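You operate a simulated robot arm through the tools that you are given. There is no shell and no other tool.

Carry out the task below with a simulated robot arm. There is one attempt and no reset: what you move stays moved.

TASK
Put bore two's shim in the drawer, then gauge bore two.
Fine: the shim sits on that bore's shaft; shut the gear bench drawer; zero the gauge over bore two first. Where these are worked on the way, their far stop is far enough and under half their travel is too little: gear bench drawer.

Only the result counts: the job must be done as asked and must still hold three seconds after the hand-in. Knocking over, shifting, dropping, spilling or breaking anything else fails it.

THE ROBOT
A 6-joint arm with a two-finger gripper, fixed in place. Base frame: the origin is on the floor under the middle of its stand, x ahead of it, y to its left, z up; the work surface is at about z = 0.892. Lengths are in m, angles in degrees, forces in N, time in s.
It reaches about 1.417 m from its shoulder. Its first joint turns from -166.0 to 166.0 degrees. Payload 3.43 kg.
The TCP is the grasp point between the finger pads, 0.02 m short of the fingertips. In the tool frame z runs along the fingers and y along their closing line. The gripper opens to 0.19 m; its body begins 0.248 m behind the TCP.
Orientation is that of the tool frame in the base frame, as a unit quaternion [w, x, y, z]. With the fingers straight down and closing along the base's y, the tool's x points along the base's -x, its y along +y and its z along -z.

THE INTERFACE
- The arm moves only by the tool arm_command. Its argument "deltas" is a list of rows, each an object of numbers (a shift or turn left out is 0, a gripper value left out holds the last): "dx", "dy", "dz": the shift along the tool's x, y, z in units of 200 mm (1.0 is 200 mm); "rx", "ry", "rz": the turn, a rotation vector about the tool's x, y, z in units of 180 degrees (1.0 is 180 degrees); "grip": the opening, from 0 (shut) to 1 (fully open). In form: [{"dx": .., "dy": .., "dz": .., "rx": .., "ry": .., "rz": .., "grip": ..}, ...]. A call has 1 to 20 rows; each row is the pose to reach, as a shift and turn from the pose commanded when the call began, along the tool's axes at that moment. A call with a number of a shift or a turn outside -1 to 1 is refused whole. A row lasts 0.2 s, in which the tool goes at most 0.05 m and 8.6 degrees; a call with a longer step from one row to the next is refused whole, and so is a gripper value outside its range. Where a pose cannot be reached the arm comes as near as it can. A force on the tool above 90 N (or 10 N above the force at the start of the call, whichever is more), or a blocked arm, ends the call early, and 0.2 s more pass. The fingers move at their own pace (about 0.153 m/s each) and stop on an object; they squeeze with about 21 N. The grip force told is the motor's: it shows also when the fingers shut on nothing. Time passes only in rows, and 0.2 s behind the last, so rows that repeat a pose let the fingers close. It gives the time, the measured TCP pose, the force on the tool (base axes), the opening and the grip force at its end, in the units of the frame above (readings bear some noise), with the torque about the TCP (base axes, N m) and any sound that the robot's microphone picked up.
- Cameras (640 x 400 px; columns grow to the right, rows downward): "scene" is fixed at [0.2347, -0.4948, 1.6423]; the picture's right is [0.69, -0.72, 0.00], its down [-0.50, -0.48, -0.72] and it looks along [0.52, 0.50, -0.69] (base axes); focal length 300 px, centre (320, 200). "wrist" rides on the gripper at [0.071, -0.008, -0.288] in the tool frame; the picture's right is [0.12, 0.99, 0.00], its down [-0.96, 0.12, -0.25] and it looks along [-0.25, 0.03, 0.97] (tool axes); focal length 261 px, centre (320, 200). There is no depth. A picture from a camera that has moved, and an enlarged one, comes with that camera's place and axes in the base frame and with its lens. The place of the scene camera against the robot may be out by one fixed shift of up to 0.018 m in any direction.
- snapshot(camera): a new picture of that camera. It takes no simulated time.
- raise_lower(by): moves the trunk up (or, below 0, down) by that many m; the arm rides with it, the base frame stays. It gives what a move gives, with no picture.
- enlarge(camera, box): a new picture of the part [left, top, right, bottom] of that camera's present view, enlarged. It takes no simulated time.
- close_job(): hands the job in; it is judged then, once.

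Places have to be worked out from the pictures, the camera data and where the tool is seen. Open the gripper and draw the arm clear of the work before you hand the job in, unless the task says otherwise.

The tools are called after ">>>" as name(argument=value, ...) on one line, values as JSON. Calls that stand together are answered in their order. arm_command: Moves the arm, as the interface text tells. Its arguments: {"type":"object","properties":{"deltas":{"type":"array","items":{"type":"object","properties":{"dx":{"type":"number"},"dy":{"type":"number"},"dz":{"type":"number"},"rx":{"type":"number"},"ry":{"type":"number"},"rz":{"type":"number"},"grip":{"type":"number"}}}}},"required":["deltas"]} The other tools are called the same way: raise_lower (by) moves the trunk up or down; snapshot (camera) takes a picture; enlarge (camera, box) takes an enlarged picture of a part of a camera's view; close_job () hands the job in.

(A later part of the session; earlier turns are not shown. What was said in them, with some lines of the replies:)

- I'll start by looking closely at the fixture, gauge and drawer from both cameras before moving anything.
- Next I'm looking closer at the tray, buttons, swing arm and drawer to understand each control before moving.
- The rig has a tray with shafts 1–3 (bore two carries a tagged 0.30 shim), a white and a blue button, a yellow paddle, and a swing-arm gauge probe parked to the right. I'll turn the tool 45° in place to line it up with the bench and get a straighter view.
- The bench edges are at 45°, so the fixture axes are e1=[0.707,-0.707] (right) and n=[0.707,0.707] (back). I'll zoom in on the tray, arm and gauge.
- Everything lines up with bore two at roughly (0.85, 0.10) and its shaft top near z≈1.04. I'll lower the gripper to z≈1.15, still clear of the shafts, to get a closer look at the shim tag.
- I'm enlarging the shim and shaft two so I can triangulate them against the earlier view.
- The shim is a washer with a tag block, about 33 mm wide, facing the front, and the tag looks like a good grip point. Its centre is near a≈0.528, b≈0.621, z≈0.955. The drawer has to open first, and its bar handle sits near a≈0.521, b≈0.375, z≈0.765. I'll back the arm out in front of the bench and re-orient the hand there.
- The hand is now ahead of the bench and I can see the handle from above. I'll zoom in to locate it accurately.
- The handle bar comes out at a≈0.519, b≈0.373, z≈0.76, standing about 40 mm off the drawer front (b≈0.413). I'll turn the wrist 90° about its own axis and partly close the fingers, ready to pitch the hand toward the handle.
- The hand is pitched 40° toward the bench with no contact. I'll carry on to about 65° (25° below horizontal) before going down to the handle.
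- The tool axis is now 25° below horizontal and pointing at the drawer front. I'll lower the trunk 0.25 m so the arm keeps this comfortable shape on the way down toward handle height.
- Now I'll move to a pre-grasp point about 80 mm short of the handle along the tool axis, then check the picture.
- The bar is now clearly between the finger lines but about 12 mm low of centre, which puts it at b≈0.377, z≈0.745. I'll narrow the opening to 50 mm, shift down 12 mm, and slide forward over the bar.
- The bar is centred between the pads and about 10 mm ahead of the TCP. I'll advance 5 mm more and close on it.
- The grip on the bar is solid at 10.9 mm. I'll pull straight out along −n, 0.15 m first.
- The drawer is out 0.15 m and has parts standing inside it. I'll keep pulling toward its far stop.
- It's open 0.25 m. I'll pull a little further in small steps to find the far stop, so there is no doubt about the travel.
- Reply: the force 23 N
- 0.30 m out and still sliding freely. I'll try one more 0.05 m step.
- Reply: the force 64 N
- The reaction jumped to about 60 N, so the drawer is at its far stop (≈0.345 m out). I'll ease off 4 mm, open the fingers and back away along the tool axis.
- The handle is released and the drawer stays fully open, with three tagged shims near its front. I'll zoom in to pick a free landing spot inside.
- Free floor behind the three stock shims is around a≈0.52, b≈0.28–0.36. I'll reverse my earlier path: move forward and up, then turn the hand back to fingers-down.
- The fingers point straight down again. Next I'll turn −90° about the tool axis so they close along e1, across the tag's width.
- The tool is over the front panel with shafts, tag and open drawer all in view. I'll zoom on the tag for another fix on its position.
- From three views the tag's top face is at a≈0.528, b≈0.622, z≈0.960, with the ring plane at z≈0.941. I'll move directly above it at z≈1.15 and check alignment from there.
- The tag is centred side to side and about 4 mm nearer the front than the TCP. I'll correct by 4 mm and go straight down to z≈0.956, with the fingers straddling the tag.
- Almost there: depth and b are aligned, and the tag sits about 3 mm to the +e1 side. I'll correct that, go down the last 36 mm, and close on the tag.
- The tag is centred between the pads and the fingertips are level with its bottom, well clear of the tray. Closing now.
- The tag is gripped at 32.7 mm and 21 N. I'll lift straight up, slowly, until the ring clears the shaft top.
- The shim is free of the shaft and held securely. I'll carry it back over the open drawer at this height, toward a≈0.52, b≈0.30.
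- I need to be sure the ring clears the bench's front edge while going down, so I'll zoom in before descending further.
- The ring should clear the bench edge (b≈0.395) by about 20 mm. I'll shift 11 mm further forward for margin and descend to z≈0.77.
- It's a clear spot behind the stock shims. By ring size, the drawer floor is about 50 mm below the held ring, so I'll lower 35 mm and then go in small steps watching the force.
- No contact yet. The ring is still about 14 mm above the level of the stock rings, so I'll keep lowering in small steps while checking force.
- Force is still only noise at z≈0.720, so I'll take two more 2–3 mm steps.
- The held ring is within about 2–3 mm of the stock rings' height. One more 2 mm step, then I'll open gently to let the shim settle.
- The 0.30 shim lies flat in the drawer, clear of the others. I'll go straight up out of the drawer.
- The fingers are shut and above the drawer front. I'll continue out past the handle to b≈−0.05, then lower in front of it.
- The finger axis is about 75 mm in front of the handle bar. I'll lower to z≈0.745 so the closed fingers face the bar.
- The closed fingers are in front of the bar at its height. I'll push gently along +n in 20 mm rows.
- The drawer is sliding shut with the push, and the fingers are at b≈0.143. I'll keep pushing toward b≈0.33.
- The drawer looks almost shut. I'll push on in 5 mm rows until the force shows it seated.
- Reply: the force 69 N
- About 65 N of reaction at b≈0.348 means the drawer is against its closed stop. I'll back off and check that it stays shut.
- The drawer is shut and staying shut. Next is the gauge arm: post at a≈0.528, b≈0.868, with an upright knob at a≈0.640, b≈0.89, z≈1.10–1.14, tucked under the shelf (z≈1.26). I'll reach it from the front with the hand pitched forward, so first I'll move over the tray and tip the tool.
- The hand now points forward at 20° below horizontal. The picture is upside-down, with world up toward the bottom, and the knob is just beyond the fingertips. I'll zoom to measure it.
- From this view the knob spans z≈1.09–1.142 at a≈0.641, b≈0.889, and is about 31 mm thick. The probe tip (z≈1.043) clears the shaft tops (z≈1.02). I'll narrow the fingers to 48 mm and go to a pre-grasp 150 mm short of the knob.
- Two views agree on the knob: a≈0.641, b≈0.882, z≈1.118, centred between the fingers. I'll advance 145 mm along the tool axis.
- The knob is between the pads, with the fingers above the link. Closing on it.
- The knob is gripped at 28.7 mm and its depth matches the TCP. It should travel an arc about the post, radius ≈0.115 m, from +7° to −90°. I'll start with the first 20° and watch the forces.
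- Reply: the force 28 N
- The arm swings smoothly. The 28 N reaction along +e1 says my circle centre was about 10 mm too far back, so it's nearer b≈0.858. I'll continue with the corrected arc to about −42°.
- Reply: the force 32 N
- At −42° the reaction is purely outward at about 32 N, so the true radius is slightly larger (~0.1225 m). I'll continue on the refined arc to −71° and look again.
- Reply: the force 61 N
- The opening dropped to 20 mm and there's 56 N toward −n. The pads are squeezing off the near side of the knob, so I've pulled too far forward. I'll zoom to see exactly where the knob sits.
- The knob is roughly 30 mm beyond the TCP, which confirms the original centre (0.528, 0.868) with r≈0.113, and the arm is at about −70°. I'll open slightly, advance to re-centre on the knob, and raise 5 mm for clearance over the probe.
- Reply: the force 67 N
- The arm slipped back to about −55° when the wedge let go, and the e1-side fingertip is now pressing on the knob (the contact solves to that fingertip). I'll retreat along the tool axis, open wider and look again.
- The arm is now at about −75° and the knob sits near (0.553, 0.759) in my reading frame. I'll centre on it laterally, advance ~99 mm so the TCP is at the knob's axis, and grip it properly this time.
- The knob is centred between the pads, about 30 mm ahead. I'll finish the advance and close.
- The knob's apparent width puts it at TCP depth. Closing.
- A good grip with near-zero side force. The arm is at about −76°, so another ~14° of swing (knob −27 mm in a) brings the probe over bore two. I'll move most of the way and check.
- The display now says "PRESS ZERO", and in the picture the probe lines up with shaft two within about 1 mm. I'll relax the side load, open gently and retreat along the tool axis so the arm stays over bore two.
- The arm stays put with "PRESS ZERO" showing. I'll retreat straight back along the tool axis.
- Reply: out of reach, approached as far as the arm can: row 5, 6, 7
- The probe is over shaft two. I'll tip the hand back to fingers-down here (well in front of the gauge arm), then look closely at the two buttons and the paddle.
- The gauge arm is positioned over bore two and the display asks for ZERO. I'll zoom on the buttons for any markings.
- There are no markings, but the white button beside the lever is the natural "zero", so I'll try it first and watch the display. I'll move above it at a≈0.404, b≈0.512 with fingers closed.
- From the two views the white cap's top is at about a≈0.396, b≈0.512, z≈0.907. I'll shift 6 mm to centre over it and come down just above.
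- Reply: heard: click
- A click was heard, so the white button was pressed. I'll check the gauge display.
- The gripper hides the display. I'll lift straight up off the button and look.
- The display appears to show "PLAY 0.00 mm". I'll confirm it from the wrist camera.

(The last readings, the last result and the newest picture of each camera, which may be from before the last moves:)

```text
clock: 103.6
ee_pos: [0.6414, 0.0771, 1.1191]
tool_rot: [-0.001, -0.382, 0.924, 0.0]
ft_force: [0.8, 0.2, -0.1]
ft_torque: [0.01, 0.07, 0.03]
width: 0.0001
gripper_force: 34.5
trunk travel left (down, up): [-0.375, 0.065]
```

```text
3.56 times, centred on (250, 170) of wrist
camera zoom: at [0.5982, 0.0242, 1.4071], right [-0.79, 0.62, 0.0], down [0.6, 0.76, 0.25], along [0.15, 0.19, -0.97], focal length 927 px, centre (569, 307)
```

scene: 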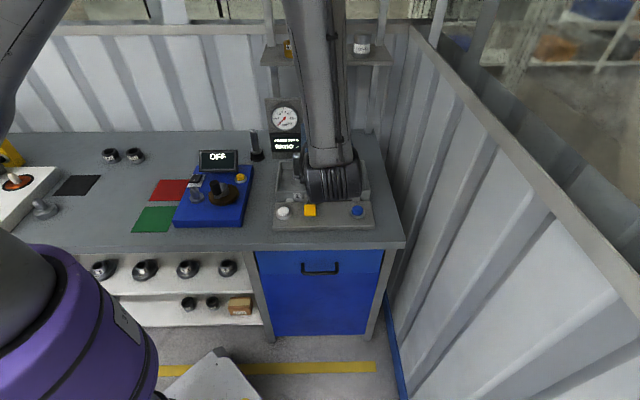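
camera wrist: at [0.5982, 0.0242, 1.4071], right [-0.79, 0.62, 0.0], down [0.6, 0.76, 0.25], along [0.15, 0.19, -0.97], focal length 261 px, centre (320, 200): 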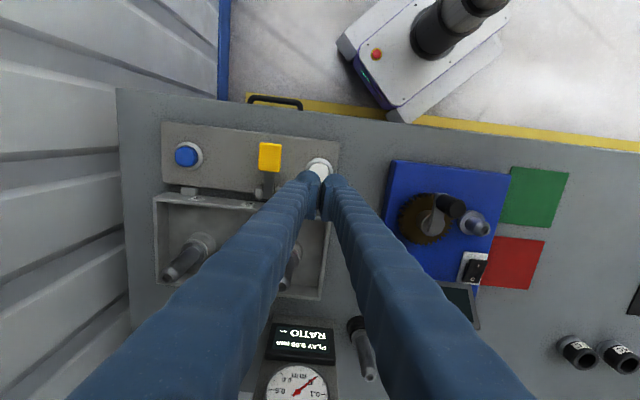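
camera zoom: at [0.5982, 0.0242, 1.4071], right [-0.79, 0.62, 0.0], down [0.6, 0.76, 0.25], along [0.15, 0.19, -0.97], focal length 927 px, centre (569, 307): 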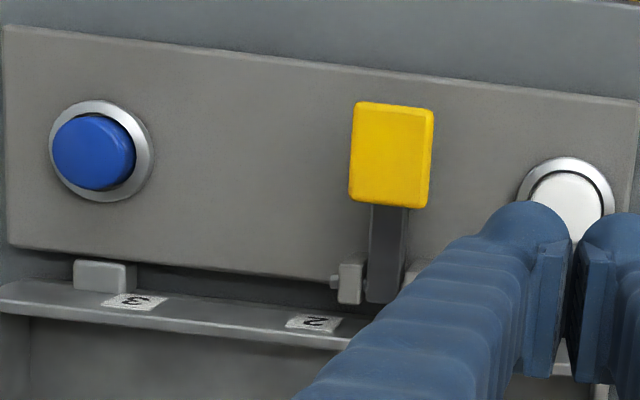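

The display confirms "PLAY 0.00 mm", so white was the zero button and the gauge is zeroed over bore two. Next is the yellow paddle (top centre ≈ a 0.488, b 0.492, z 0.944), which should work the bore. I'll move above it.

>>> arm_command(deltas=[{"dx": 0.03, "dy": -0.15}, {"dx": 0.06, "dy": -0.3}, {"dx": 0.115, "dy": -0.445}, {"dx": 0.115, "dy": -0.445, "dz": 0.2}, {"dx": 0.115, "dy": -0.445, "dz": 0.4}, {"dx": 0.115, "dy": -0.445, "dz": 0.6}, {"dx": 0.115, "dy": -0.445, "dz": 0.65}, {"dx": 0.115, "dy": -0.445, "dz": 0.65}])

>>> enlarge(camera="wrist", box=[260, 130, 380, 250])

>>> enlarge(camera="scene", box=[250, 90, 390, 240])

```text
clock: 105.4
ee_pos: [0.6868, -0.0016, 0.9894]
tool_rot: [0.0, -0.383, 0.924, 0.0]
ft_force: [-0.9, 0.9, 0.6]
ft_torque: [-0.02, 0.02, 0.0]
width: 0.0002
gripper_force: 33.8
trunk travel left (down, up): [-0.375, 0.065]
```

```text
3.33 times, centred on (320, 190) of wrist
camera zoom: at [0.6445, -0.0547, 1.2765], right [-0.79, 0.62, 0.0], down [0.6, 0.76, 0.25], along [0.15, 0.19, -0.97], focal length 869 px, centre (320, 233)
```

zoom: 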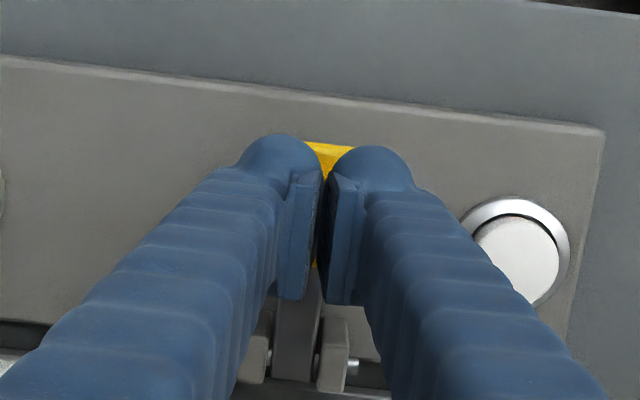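

```text
2.67 times, centred on (320, 165) of scene
camera zoom: at [0.2347, -0.4948, 1.6423], right [0.69, -0.72, 0.0], down [-0.5, -0.48, -0.72], along [0.52, 0.5, -0.69], focal length 799 px, centre (320, 293)
```

zoom: 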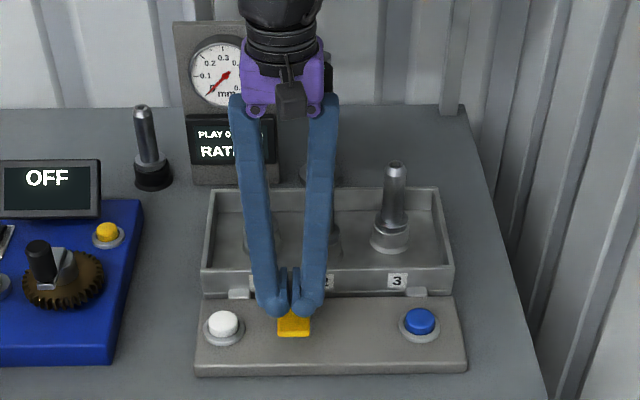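

The tips are over the paddle, within 2 mm. I'll correct that and press down in small steps, watching force, sound and dial.

>>> arm_command(deltas=[{"dy": -0.01, "dz": 0.05}, {"dy": -0.01, "dz": 0.1}, {"dy": -0.01, "dz": 0.14}, {"dy": -0.01, "dz": 0.16}, {"dy": -0.01, "dz": 0.18}, {"dy": -0.01, "dz": 0.18}])

>>> enlarge(camera="scene", box=[250, 90, 390, 240])

```text
clock: 106.8
ee_pos: [0.6893, -0.0011, 0.9519]
tool_rot: [0.0, -0.383, 0.924, 0.0]
ft_force: [-1.6, -2.1, 6.6]
ft_torque: [0.0, -0.04, -0.03]
width: 0.0058
gripper_force: 33.7
trunk travel left (down, up): [-0.375, 0.065]
```

```text
2.67 times, centred on (320, 165) of scene
camera zoom: at [0.2347, -0.4948, 1.6423], right [0.69, -0.72, 0.0], down [-0.5, -0.48, -0.72], along [0.52, 0.5, -0.69], focal length 799 px, centre (320, 293)
```

zoom: 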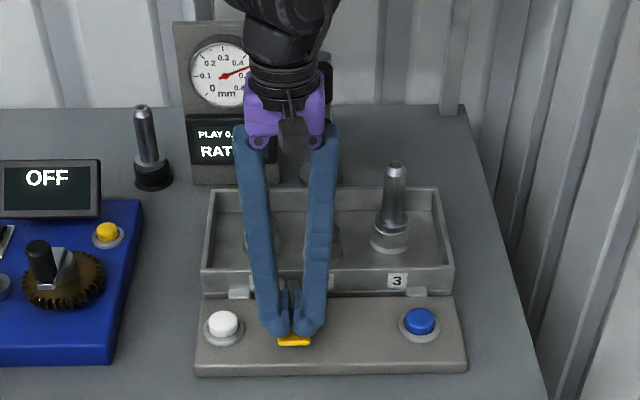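

The paddle is going down and the dial needle has swung up, so this works the bore's play. I'll keep pressing to its stop.

>>> arm_command(deltas=[{"dz": 0.02}, {"dz": 0.04}, {"dz": 0.06}, {"dz": 0.06}])

>>> enlarge(camera="scene", box=[250, 90, 390, 240])

```text
clock: 107.8
ee_pos: [0.6897, -0.0003, 0.9473]
tool_rot: [0.004, -0.383, 0.924, -0.002]
ft_force: [-2.2, -1.9, 86.3]
ft_torque: [1.17, -0.64, -0.28]
width: 0.006
gripper_force: 34.2
trunk travel left (down, up): [-0.375, 0.065]
```

```text
2.67 times, centred on (320, 165) of scene
camera zoom: at [0.2347, -0.4948, 1.6423], right [0.69, -0.72, 0.0], down [-0.5, -0.48, -0.72], along [0.52, 0.5, -0.69], focal length 799 px, centre (320, 293)
```

zoom: 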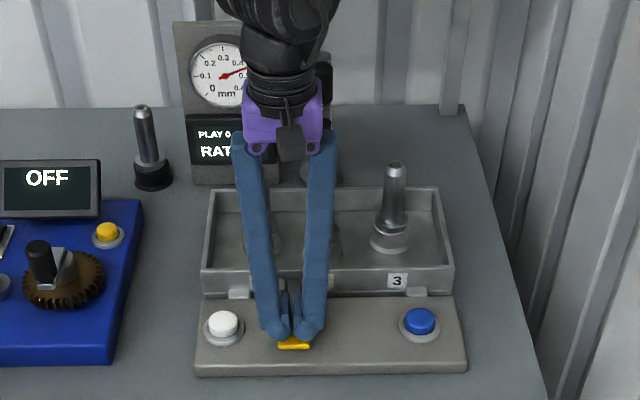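

It's at its stop (86 N). I'll ease back to a light hold for a second so the gauge can register, and read what's visible.

>>> arm_command(deltas=[{"dz": -0.035}, {"dz": -0.045}, {"dz": -0.045}, {"dz": -0.045}, {"dz": -0.045}, {"dz": -0.045}])

>>> enlarge(camera="scene", box=[255, 90, 345, 160])

```text
clock: 109.2
ee_pos: [0.6888, -0.0018, 0.9496]
tool_rot: [-0.001, -0.382, 0.924, 0.0]
ft_force: [-4.6, -1.4, 5.4]
ft_torque: [-0.02, -0.01, -0.03]
width: 0.0061
gripper_force: 33.7
trunk travel left (down, up): [-0.375, 0.065]
```

```text
5.71 times, centred on (300, 125) of scene
camera zoom: at [0.2347, -0.4948, 1.6423], right [0.69, -0.72, 0.0], down [-0.5, -0.48, -0.72], along [0.52, 0.5, -0.69], focal length 1712 px, centre (434, 629)
```

zoom: 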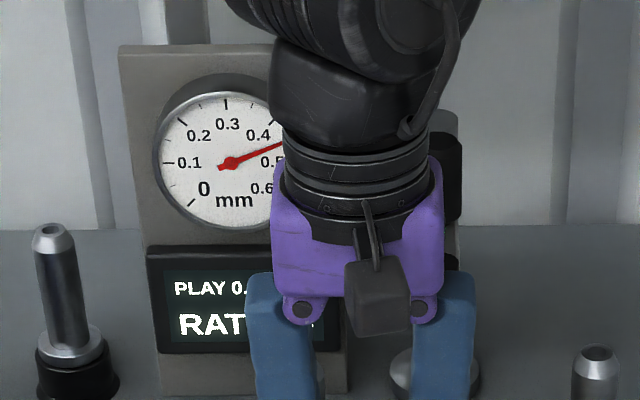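

The needle reads about 0.45 mm with the paddle down. I'll lift off slowly and see whether the reading stays on the display.

>>> arm_command(deltas=[{"dz": -0.05}, {"dz": -0.12}, {"dz": -0.25}, {"dz": -0.4}, {"dz": -0.6}, {"dz": -0.8}, {"dz": -0.95}, {"dz": -0.95}])

>>> enlarge(camera="scene", box=[250, 80, 390, 240])

>>> snapshot(camera="wrist")

```text
clock: 111.0
ee_pos: [0.6916, -0.0011, 1.1396]
tool_rot: [0.0, -0.383, 0.924, 0.0]
ft_force: [0.7, 0.2, -0.3]
ft_torque: [-0.01, 0.02, 0.0]
width: 0.0002
gripper_force: 34.3
trunk travel left (down, up): [-0.375, 0.065]
```

```text
2.50 times, centred on (320, 160) of scene
camera zoom: at [0.2347, -0.4948, 1.6423], right [0.69, -0.72, 0.0], down [-0.5, -0.48, -0.72], along [0.52, 0.5, -0.69], focal length 749 px, centre (320, 300)
```

zoom: 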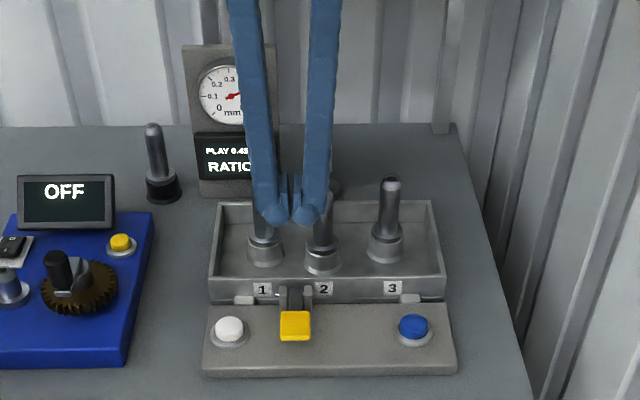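

```text
taken
camera wrist: at [0.6483, -0.055, 1.4275], right [-0.79, 0.62, 0.0], down [0.6, 0.76, 0.25], along [0.15, 0.19, -0.97], focal length 261 px, centre (320, 200)
```

wrist: 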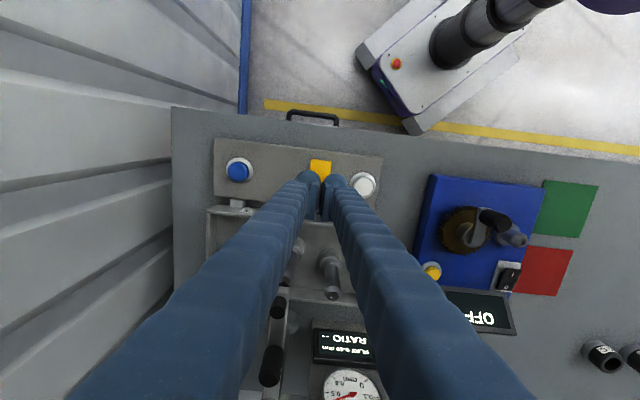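

The display keeps "PLAY 0.45 mm" after release, and the paddle has sprung back up. I'll draw the arm back clear of the work, open the gripper, and verify everything.

>>> arm_command(deltas=[{"dz": -0.1, "dx": 0.1}, {"dz": -0.2, "dx": 0.28}, {"dz": -0.3, "dx": 0.46}, {"dz": -0.4, "dx": 0.64}, {"dz": -0.45, "dx": 0.82}, {"dz": -0.45, "dx": 1.0}, {"dz": -0.45, "dx": 1.0}])

>>> arm_command(deltas=[{"dx": 0.15, "dy": 0.1, "grip": 0.3}, {"dx": 0.3, "dy": 0.2, "grip": 0.6}, {"dx": 0.45, "dy": 0.35, "grip": 0.9}, {"dx": 0.45, "dy": 0.5}, {"dx": 0.45, "dy": 0.65}, {"dx": 0.45, "dy": 0.8}, {"dx": 0.45, "dy": 0.8}])

>>> snapshot(camera="scene")

>>> enlarge(camera="scene", box=[255, 85, 395, 240])

>>> enlarge(camera="scene", box=[240, 230, 400, 345])

```text
clock: 112.6
ee_pos: [0.549, -0.1429, 1.2304]
tool_rot: [-0.001, -0.383, 0.924, 0.0]
ft_force: [-0.5, 0.6, -0.1]
ft_torque: [0.0, 0.04, -0.03]
width: 0.0001
gripper_force: 34.5
trunk travel left (down, up): [-0.375, 0.065]
```

```text
clock: 114.2
ee_pos: [0.3716, -0.0914, 1.2289]
tool_rot: [-0.001, -0.382, 0.924, 0.0]
ft_force: [-0.2, 0.3, 0.8]
ft_torque: [-0.02, 0.03, 0.02]
width: 0.171
gripper_force: 0.1
trunk travel left (down, up): [-0.375, 0.065]
```

```text
taken
```

scene: 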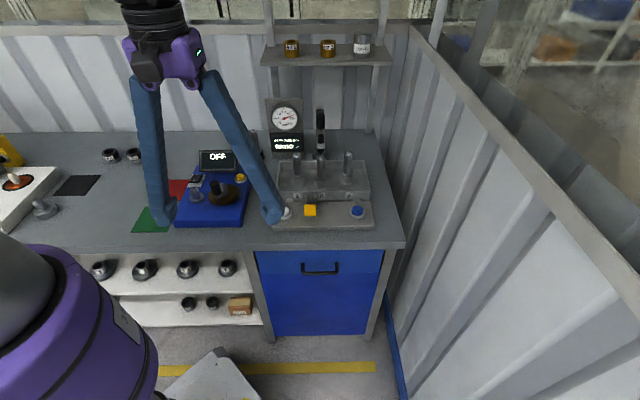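

```text
2.58 times, centred on (325, 162) of scene
camera zoom: at [0.2347, -0.4948, 1.6423], right [0.69, -0.72, 0.0], down [-0.5, -0.48, -0.72], along [0.52, 0.5, -0.69], focal length 773 px, centre (307, 297)
```

zoom: 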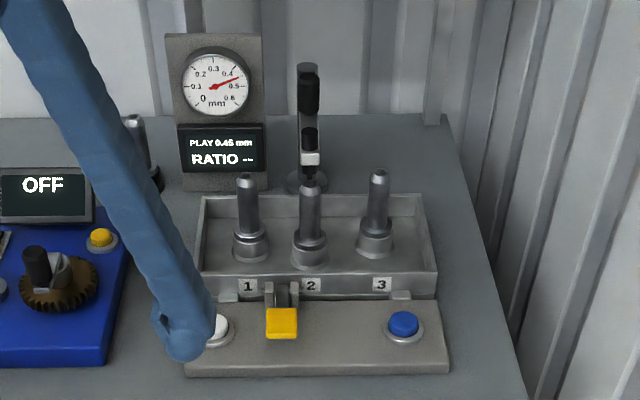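

```text
3.48 times, centred on (320, 288) of scene
camera zoom: at [0.2347, -0.4948, 1.6423], right [0.69, -0.72, 0.0], down [-0.5, -0.48, -0.72], along [0.52, 0.5, -0.69], focal length 1042 px, centre (320, -104)
```

zoom: 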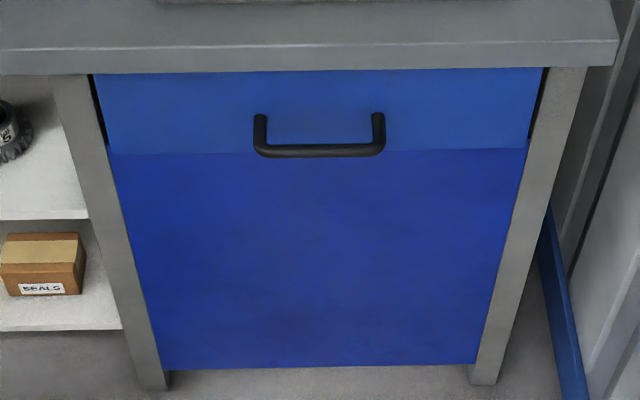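

Everything checks out: the 0.30 shim is in the drawer, the drawer is fully shut, and the gauge was zeroed over bore two and now holds "PLAY 0.45 mm". The gripper is open and the arm is clear of the bench, so I'm handing the job in.

>>> close_job()

```text
The job is handed in.
```

The job is done and handed in: bore two's 0.30 mm shim is in the gear bench drawer, and bore two gauges at **0.45 mm** play.

- **Shim:** I lifted it off bore two's shaft by its tag. It lies flat in the drawer, behind the three shims already there (0.25, 0.35 and 0.40).
- **Drawer:** I pulled it out to its far stop, about 0.345 m, and pushed it back until it met its closed stop. The last picture shows it fully shut.
- **Zero:** I swung the gauge arm over bore two. The display asked for zero, so I pressed the white button and it read "PLAY 0.00 mm".
- **Gauging:** I pressed the yellow paddle to its stop with the probe over bore two. The display still showed "PLAY 0.45 mm" after the paddle sprang back.

- **Unmarked buttons:** neither button is labelled. White proved to be zero. I never pressed the blue one, and "RATIO" still shows "--"; I took gauging to mean the play reading only.
- **Gauge arm:** while I was swinging it, my grip slipped once and the arm moved back about 15 degrees. I gripped it again and finished the swing, and saw no damage or anything else moved. It is still over bore two, not back at its starting place.

The gripper is open and the arm is clear of the bench.
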